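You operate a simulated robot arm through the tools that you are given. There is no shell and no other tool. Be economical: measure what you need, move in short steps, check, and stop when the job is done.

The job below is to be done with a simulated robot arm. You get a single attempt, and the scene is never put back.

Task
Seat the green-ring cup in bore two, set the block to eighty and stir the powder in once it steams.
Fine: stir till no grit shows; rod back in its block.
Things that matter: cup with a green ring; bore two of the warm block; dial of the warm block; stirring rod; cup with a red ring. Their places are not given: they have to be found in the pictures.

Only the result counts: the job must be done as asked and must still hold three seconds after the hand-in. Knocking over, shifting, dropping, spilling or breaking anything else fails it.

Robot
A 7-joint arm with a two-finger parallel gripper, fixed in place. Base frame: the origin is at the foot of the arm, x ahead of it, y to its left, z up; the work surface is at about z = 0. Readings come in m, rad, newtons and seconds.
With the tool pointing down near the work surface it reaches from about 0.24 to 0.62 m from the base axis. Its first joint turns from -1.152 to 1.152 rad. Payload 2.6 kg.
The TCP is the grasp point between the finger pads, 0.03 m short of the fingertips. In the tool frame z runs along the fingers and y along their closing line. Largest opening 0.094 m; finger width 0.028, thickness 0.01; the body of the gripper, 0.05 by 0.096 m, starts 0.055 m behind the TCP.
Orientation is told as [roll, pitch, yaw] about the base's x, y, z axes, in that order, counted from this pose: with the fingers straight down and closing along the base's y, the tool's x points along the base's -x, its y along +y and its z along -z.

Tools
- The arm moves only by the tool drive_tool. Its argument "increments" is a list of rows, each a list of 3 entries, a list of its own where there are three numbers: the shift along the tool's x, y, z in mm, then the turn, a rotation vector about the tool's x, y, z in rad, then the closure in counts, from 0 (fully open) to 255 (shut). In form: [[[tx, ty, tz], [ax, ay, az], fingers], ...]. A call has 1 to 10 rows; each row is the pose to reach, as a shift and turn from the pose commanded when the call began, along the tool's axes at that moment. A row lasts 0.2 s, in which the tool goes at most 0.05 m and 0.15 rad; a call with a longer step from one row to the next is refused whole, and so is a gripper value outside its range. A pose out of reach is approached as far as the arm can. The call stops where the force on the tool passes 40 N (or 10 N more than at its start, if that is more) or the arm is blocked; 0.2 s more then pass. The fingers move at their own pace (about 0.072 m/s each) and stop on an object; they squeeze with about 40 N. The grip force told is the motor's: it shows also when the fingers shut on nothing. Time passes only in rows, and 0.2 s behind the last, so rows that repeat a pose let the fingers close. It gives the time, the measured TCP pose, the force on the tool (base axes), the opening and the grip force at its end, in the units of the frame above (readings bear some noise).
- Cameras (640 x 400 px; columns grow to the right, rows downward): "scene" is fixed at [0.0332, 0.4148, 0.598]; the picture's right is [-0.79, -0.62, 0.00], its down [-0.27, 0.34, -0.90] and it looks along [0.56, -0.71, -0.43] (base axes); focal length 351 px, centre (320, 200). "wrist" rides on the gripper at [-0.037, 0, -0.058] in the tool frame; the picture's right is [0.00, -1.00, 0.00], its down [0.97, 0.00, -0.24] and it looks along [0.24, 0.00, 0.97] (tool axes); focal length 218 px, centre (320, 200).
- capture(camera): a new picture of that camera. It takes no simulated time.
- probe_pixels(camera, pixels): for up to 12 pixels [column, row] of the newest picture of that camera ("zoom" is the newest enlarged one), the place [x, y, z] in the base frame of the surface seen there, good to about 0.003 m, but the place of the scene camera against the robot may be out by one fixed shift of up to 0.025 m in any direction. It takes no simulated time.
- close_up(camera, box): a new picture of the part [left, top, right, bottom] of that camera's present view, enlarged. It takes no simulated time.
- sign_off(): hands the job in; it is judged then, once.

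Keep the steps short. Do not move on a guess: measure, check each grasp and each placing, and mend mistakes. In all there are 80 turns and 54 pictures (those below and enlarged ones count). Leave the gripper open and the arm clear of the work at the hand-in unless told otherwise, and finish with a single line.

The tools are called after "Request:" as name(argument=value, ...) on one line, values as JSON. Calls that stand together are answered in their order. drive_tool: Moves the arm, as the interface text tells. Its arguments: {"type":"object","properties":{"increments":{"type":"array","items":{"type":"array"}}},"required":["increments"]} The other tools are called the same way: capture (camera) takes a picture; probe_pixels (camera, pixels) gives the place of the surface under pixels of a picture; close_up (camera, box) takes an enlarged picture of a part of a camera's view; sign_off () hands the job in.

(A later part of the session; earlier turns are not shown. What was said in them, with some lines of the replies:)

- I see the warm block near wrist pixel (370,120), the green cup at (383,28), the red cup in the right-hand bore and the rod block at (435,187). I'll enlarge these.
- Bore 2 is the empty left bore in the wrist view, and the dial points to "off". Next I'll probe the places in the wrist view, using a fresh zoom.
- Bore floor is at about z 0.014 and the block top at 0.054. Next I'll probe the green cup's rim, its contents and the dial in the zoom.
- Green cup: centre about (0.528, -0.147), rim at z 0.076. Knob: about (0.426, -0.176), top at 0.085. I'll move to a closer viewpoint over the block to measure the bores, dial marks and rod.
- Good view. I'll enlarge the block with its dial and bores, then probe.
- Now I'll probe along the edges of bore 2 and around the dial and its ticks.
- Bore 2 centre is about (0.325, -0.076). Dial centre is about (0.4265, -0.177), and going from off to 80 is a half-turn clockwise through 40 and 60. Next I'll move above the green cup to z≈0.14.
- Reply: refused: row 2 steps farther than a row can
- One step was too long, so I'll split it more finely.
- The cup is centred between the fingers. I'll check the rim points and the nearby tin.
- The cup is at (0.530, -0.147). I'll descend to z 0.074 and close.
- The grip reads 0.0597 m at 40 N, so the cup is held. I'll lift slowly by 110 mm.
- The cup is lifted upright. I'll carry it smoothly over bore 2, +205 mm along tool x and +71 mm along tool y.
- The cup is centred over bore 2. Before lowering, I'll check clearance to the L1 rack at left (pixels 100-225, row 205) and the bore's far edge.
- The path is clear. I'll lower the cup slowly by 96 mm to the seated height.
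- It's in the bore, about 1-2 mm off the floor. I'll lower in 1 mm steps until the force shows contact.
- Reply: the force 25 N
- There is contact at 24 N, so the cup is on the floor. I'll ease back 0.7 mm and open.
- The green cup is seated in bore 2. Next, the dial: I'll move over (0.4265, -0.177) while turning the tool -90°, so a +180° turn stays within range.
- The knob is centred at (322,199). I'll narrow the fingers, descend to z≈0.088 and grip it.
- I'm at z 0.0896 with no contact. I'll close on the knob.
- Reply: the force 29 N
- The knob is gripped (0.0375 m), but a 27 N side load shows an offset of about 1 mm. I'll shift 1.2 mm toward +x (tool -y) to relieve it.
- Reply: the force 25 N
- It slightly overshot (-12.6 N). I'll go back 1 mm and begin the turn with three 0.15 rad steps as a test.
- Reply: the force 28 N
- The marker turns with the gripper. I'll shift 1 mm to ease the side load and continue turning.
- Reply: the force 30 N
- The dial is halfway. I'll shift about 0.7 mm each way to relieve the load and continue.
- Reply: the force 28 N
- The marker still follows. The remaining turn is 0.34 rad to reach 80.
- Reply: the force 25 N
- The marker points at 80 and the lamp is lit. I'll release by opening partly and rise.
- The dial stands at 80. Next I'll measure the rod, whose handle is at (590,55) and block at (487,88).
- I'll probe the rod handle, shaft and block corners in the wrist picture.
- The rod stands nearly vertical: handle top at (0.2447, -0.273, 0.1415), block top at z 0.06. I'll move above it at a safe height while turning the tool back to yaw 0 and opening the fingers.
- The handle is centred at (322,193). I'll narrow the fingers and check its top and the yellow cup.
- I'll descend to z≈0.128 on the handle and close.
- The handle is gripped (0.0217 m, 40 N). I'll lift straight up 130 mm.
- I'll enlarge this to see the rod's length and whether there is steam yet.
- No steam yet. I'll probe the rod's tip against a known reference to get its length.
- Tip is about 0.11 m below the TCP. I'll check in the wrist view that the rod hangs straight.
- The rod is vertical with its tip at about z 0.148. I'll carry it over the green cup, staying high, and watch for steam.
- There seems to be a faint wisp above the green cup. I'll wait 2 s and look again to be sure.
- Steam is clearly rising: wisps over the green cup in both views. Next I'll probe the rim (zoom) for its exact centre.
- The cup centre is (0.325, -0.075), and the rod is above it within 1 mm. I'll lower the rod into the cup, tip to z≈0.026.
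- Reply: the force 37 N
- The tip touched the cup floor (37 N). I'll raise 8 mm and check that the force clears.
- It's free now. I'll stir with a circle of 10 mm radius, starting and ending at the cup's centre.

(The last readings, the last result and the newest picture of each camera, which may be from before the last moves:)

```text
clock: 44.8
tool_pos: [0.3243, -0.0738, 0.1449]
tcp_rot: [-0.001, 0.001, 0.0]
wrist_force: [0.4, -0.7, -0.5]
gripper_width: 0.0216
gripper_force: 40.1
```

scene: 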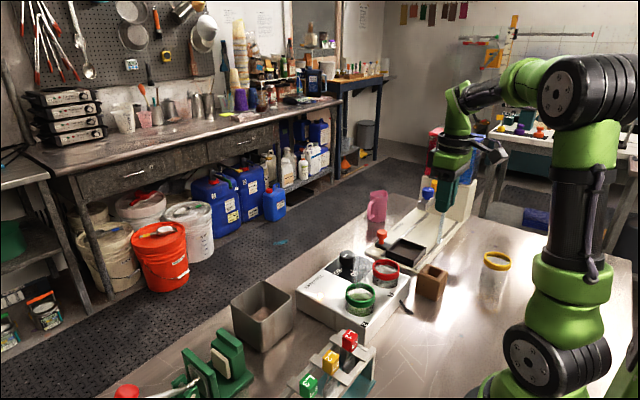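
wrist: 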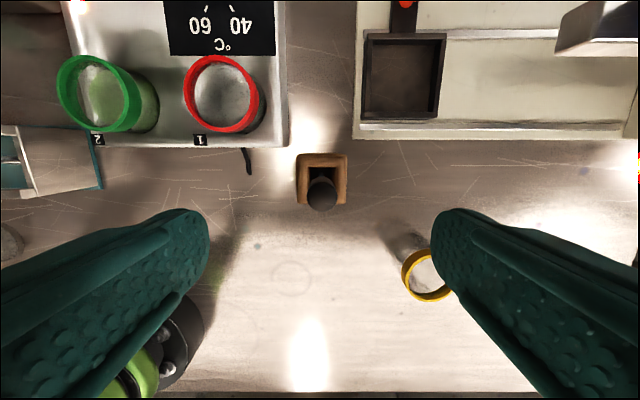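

There was no wall contact, so I'll do two more rounds, slightly wider and quicker, then look.

Request:
drive_tool(increments=[[[12, 0, 0], [0, 0, 0], 245], [[4, 11, 0], [0, 0, 0], 245], [[-10, 7, 0], [0, 0, 0], 245], [[-10, -7, 0], [0, 0, 0], 245], [[4, -11, 0], [0, 0, 0], 245], [[12, 0, 0], [0, 0, 0], 245], [[4, 11, 0], [0, 0, 0], 245], [[-10, 7, 0], [0, 0, 0], 245], [[-10, -7, 0], [0, 0, 0], 245], [[0, 0, 0], [0, 0, 0], 245]])

Request:
drive_tool(increments=[[[12, 0, 0], [0, 0, 0], 245], [[4, 11, 0], [0, 0, 0], 245], [[-10, 7, 0], [0, 0, 0], 245], [[-10, -7, 0], [0, 0, 0], 245], [[4, -11, 0], [0, 0, 0], 245], [[12, 0, 0], [0, 0, 0], 245], [[4, 11, 0], [0, 0, 0], 245], [[-10, 7, 0], [0, 0, 0], 245], [[-10, -7, 0], [0, 0, 0], 245], [[0, 0, 0], [0, 0, 0], 245]])

Request:
close_up(camera="scene", box=[350, 275, 400, 325])

Request:
close_up(camera="wrist", box=[240, 100, 400, 260])

```text
clock: 47.0
tool_pos: [0.3251, -0.0738, 0.1467]
tcp_rot: [0.001, 0.001, 0.0]
wrist_force: [0.7, 0.0, -0.7]
gripper_width: 0.0216
gripper_force: 39.5
```

```text
clock: 49.2
tool_pos: [0.3254, -0.073, 0.1451]
tcp_rot: [-0.001, -0.002, 0.001]
wrist_force: [-0.2, 0.0, 0.3]
gripper_width: 0.0218
gripper_force: 39.7
```

```text
8.00 times, centred on (375, 300) of scene
```

zoom: 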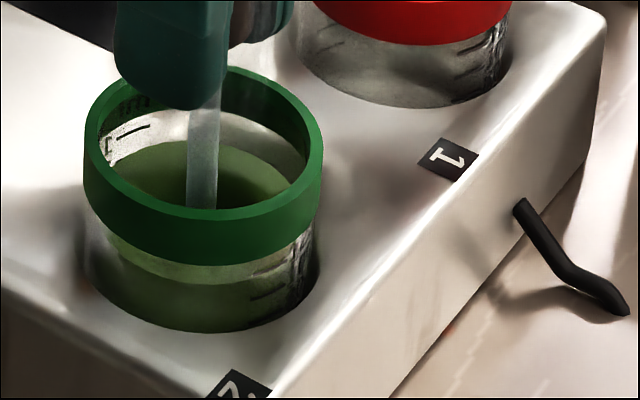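

```text
2.50 times, centred on (320, 180) of wrist
```

zoom: 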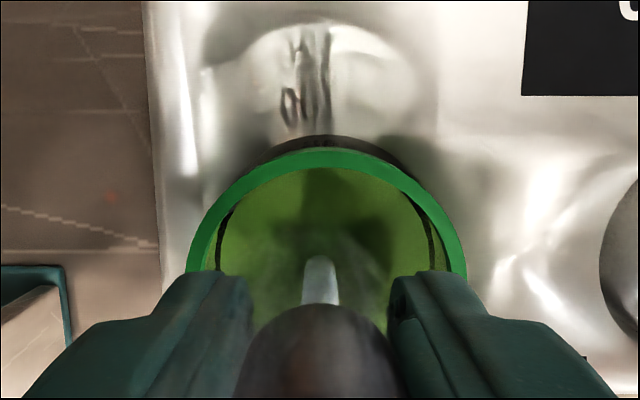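

The liquid is more uniform now. I'll enlarge its surface to look for grit.

Request:
close_up(camera="wrist", box=[290, 160, 350, 205])

Request:
probe_pixels(camera="zoom", pixels=[[200, 130], [420, 130], [320, 100], [250, 250]])

```text
8.89 times, centred on (320, 182) of wrist
```

zoom: 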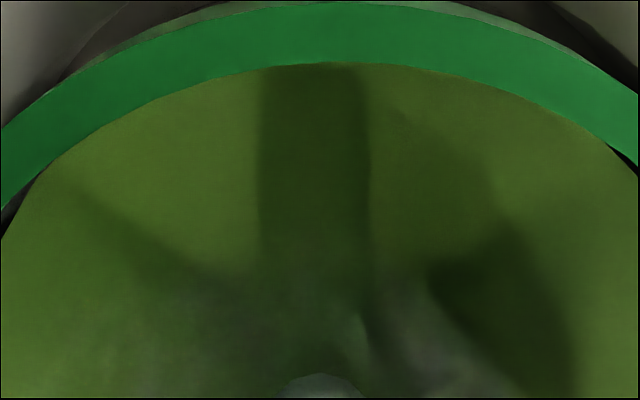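

```text
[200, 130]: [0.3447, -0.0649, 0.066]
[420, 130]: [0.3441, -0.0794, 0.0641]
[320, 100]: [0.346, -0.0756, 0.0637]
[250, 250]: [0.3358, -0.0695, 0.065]
```

The surface looks smooth, with no specks. I'll do two more rounds to be safe, 2 mm lower.

Request:
drive_tool(increments=[[[12, -1, 2], [0, 0, 0], 245], [[4, 10, 2], [0, 0, 0], 245], [[-10, 6, 2], [0, 0, 0], 245], [[-10, -8, 2], [0, 0, 0], 245], [[4, -12, 2], [0, 0, 0], 245], [[12, -1, 2], [0, 0, 0], 245], [[4, 10, 2], [0, 0, 0], 245], [[-10, 6, 2], [0, 0, 0], 245], [[-10, -8, 2], [0, 0, 0], 245], [[0, -1, 0], [0, 0, 0], 245]])

Request:
drive_tool(increments=[[[12, 0, 2], [0, 0, 0], 245], [[4, 11, 2], [0, 0, 0], 245], [[-10, 7, 2], [0, 0, 0], 245], [[-10, -7, 2], [0, 0, 0], 245], [[4, -11, 2], [0, 0, 0], 245], [[12, 0, 2], [0, 0, 0], 245], [[4, 11, 2], [0, 0, 0], 245], [[-10, 7, 2], [0, 0, 0], 245], [[-10, -7, 2], [0, 0, 0], 245], [[0, 0, 0], [0, 0, 0], 245]])

```text
clock: 51.4
tool_pos: [0.3268, -0.0757, 0.1441]
tcp_rot: [0.001, 0.0, 0.0]
wrist_force: [-0.3, -0.4, -0.3]
gripper_width: 0.0214
gripper_force: 39.5
```

```text
clock: 53.6
tool_pos: [0.3258, -0.0766, 0.1443]
tcp_rot: [-0.001, 0.0, -0.001]
wrist_force: [0.0, -0.1, -0.4]
gripper_width: 0.0215
gripper_force: 40.6
```

I'll lift the rod straight out (slowly first) to z≈0.26, pause to let it drip, and inspect.

Request:
drive_tool(increments=[[[0, 0, -8], [0, 0, 0], 245], [[0, 0, -20], [0, 0, 0], 245], [[0, 0, -35], [0, 0, 0], 245], [[0, 0, -50], [0, 0, 0], 245], [[0, 0, -65], [0, 0, 0], 245], [[0, 0, -82], [0, 0, 0], 245], [[0, 0, -100], [0, 0, 0], 245], [[0, 0, -115], [0, 0, 0], 245], [[0, 0, -115], [0, 0, 0], 245], [[0, 0, -115], [0, 0, 0], 245]])

Request:
close_up(camera="wrist", box=[280, 140, 360, 220])

Request:
close_up(camera="scene", box=[340, 265, 400, 325])

```text
clock: 55.8
tool_pos: [0.3244, -0.0756, 0.2599]
tcp_rot: [0.0, 0.0, 0.0]
wrist_force: [0.2, 0.3, -0.6]
gripper_width: 0.0215
gripper_force: 40.0
```

```text
5.00 times, centred on (320, 180) of wrist
```

zoom: 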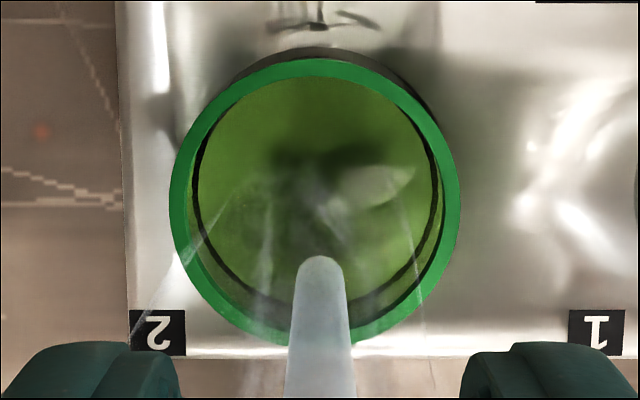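

```text
6.67 times, centred on (370, 295) of scene
```

zoom: 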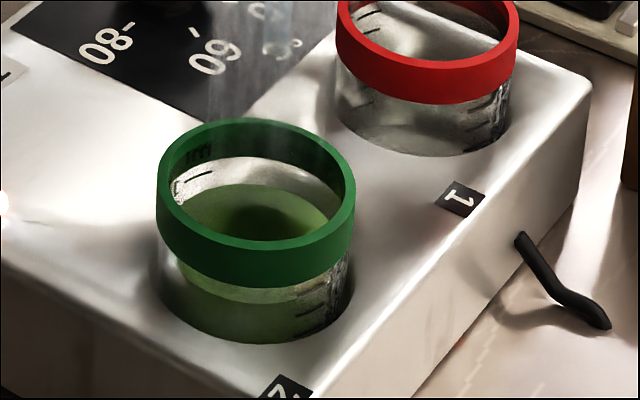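

The liquid is uniformly green with no grit. I'll return the rod over its block by reversing the exact offsets: +79.5 mm along tool x and -197.5 mm along tool y.

Request:
drive_tool(increments=[[[6, -15, 0], [0, 0, 0], 245], [[18, -45, 0], [0, 0, 0], 245], [[32, -80, 0], [0, 0, 0], 245], [[46, -115, 0], [0, 0, 0], 245], [[60, -150, 0], [0, 0, 0], 245], [[72, -180, 0], [0, 0, 0], 245], [[78, -193, 0], [0, 0, 0], 245], [[79.5, -197.5, 0], [0, 0, 0], 245], [[79.5, -197.5, 0], [0, 0, 0], 245]])

Request:
close_up(camera="wrist", box=[240, 100, 400, 260])

Request:
probe_pixels(camera="zoom", pixels=[[319, 230], [319, 245], [319, 300], [268, 160], [380, 160], [325, 140], [290, 210], [310, 190]])

```text
clock: 57.8
tool_pos: [0.2456, -0.2744, 0.2601]
tcp_rot: [0.0, 0.0, 0.0]
wrist_force: [-0.2, -0.2, -0.6]
gripper_width: 0.0217
gripper_force: 40.4
```

```text
2.50 times, centred on (320, 180) of wrist
```

zoom: 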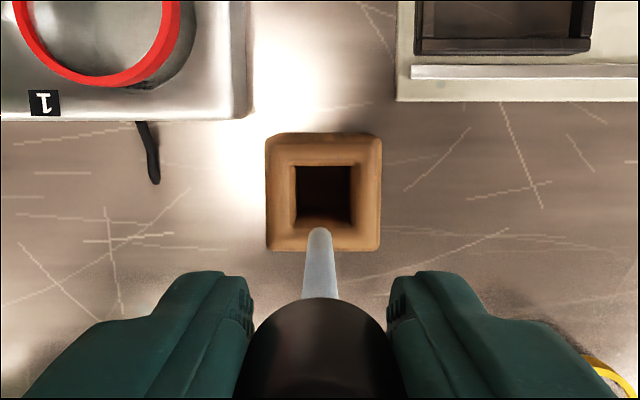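

```text
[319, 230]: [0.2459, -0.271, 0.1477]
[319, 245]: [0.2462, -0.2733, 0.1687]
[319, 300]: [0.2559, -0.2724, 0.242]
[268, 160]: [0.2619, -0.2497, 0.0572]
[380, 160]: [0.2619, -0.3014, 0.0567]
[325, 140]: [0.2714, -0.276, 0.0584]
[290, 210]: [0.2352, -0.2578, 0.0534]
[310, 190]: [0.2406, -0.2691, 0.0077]
```

The rod hangs straight over the hole. I'll lower 122 mm first, then feel for the bottom.

Request:
drive_tool(increments=[[[-0.5, -1, 25], [0, 0, 0], 245], [[-0.5, -1, 55], [0, 0, 0], 245], [[-0.5, -1, 75], [0, 0, 0], 245], [[-0.5, -1, 90], [0, 0, 0], 245], [[-0.5, -1, 104], [0, 0, 0], 245], [[-0.5, -1, 114], [0, 0, 0], 245], [[-0.5, -1, 120], [0, 0, 0], 245], [[-0.5, -1, 124], [0, 0, 0], 245], [[-0.5, -1, 126], [0, 0, 0], 245], [[-0.5, -1, 128], [0, 0, 0], 245]])

Request:
close_up(camera="scene", box=[390, 220, 480, 310])

```text
clock: 60.0
tool_pos: [0.2471, -0.275, 0.1333]
tcp_rot: [0.0, 0.001, 0.0]
wrist_force: [0.9, 0.0, -0.8]
gripper_width: 0.0216
gripper_force: 39.9
```

```text
4.44 times, centred on (435, 265) of scene
```

zoom: 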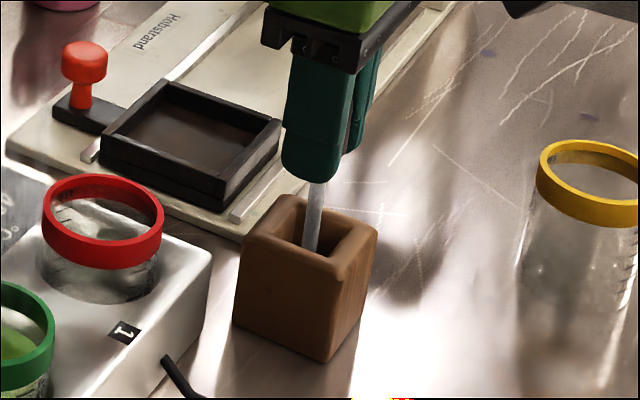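

The rod is inside the hole with no contact yet. I'll lower in small steps to the floor.

Request:
drive_tool(increments=[[[0, 0, 1], [0, 0, 0], 245], [[0, 0, 2], [0, 0, 0], 245], [[0, 0, 3], [0, 0, 0], 245], [[0, 0, 4], [0, 0, 0], 245]])

```text
clock: 61.0
tool_pos: [0.2487, -0.2751, 0.1302]
tcp_rot: [-0.002, -0.006, 0.0]
wrist_force: [-0.6, 4.9, 39.4]
gripper_width: 0.0216
gripper_force: 39.8
```

It's on the bottom (39 N). I'll ease back 2 mm and open gradually.

Request:
drive_tool(increments=[[[0, 0, -1], [0, 0, 0], 245], [[0, 0, -2], [0, 0, 0], 245], [[0, 0, -2], [0, 0, 0], 245]])

```text
clock: 61.8
tool_pos: [0.2452, -0.2744, 0.1316]
tcp_rot: [-0.001, 0.0, 0.0]
wrist_force: [4.0, -2.8, 11.6]
gripper_width: 0.0218
gripper_force: 39.9
```

Request:
drive_tool(increments=[[[0, 0, -0.6], [0, 0, 0], 245], [[0, 0, -0.6], [0, 0, 0], 225], [[0, 0, -0.6], [0, 0, 0], 205], [[0, 0, -0.6], [0, 0, 0], 170], [[0, 0, -0.6], [0, 0, 0], 110], [[0, 0, -0.6], [0, 0, 0], 110]])

Request:
close_up(camera="scene", box=[390, 220, 480, 310])

Request:
close_up(camera="wrist", box=[240, 120, 400, 280])

```text
clock: 63.2
tool_pos: [0.2459, -0.2744, 0.1321]
tcp_rot: [0.001, -0.001, -0.001]
wrist_force: [-0.2, -0.4, -0.7]
gripper_width: 0.0535
gripper_force: 0.0
```

```text
4.44 times, centred on (435, 265) of scene
```

zoom: 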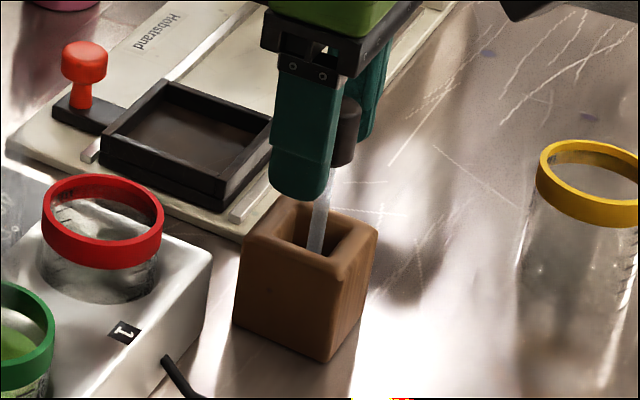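

```text
2.50 times, centred on (320, 200) of wrist
```

zoom: 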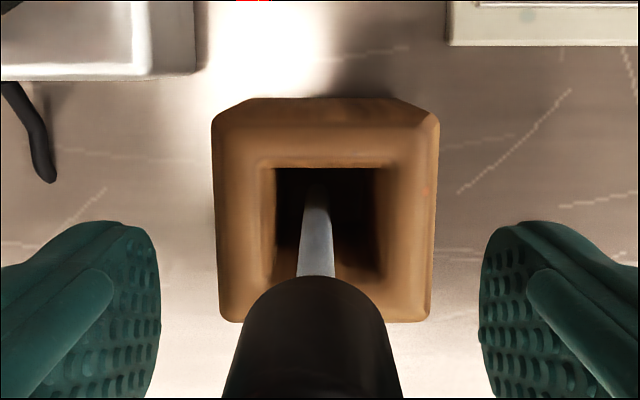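

The rod stands in its block, free of the fingers. I'll rise straight up and open fully.

Request:
drive_tool(increments=[[[0, 0, -15], [0, 0, 0], 110], [[0, 0, -40], [0, 0, 0], 110], [[0, 0, -75], [0, 0, 0], 60], [[0, 0, -115], [0, 0, 0], 0], [[0, 0, -150], [0, 0, 0], 0], [[0, 0, -170], [0, 0, 0], 0], [[0, 0, -170], [0, 0, 0], 0]])

Request:
capture(camera="scene")

Request:
capture(camera="wrist")

Request:
close_up(camera="scene", box=[310, 220, 470, 340])

```text
clock: 64.8
tool_pos: [0.2466, -0.2756, 0.3028]
tcp_rot: [-0.001, -0.001, 0.0]
wrist_force: [0.0, 0.1, -0.2]
gripper_width: 0.0941
gripper_force: 0.1
```

```text
11 pictures are left
```

scene: 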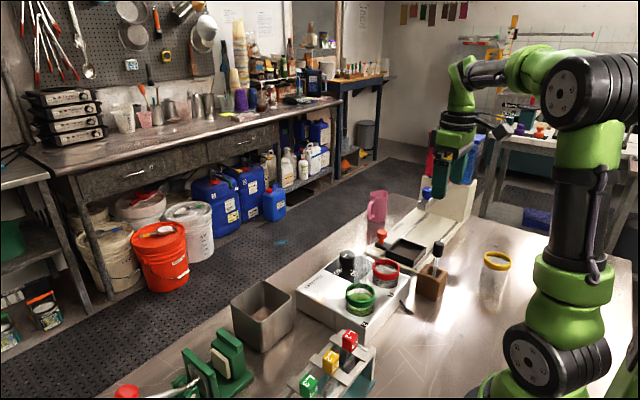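

```text
10 pictures are left
```

wrist: 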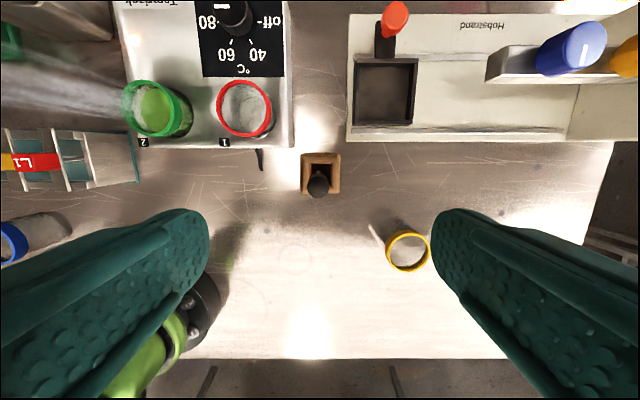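

```text
3.33 times, centred on (390, 280) of scene
```

zoom: 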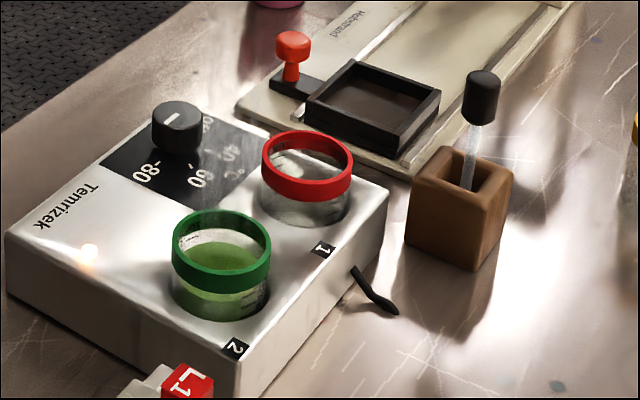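

All is in place. I'll take one last close look at the cup for grit.

Request:
close_up(camera="scene", box=[345, 280, 380, 318])

Request:
close_up(camera="wrist", box=[115, 70, 200, 145])

```text
10.53 times, centred on (362, 299) of scene
```

zoom: 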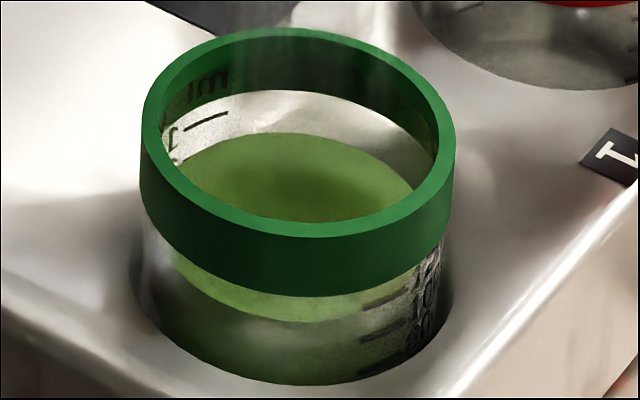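

```text
5.33 times, centred on (158, 108) of wrist
```

zoom: 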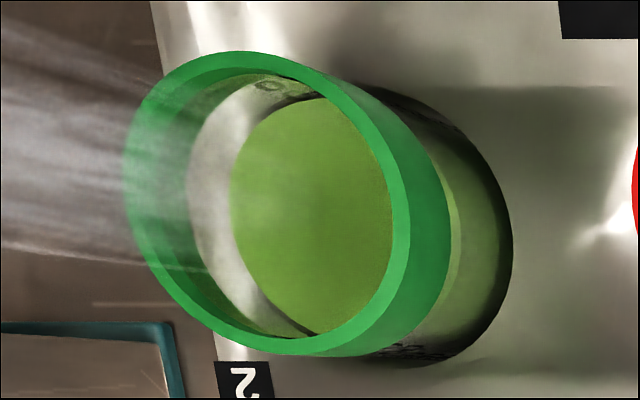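

The liquid is clear green with no grit, the dial is at 80, the rod is in its block, and the gripper is open and clear. I'm handing in.

Request:
sign_off()

```text
The job is handed in.
```

The green-ring cup is seated in bore two, the dial is at 80, the powder was stirred in after steam rose with no grit showing, and the rod is back in its block.
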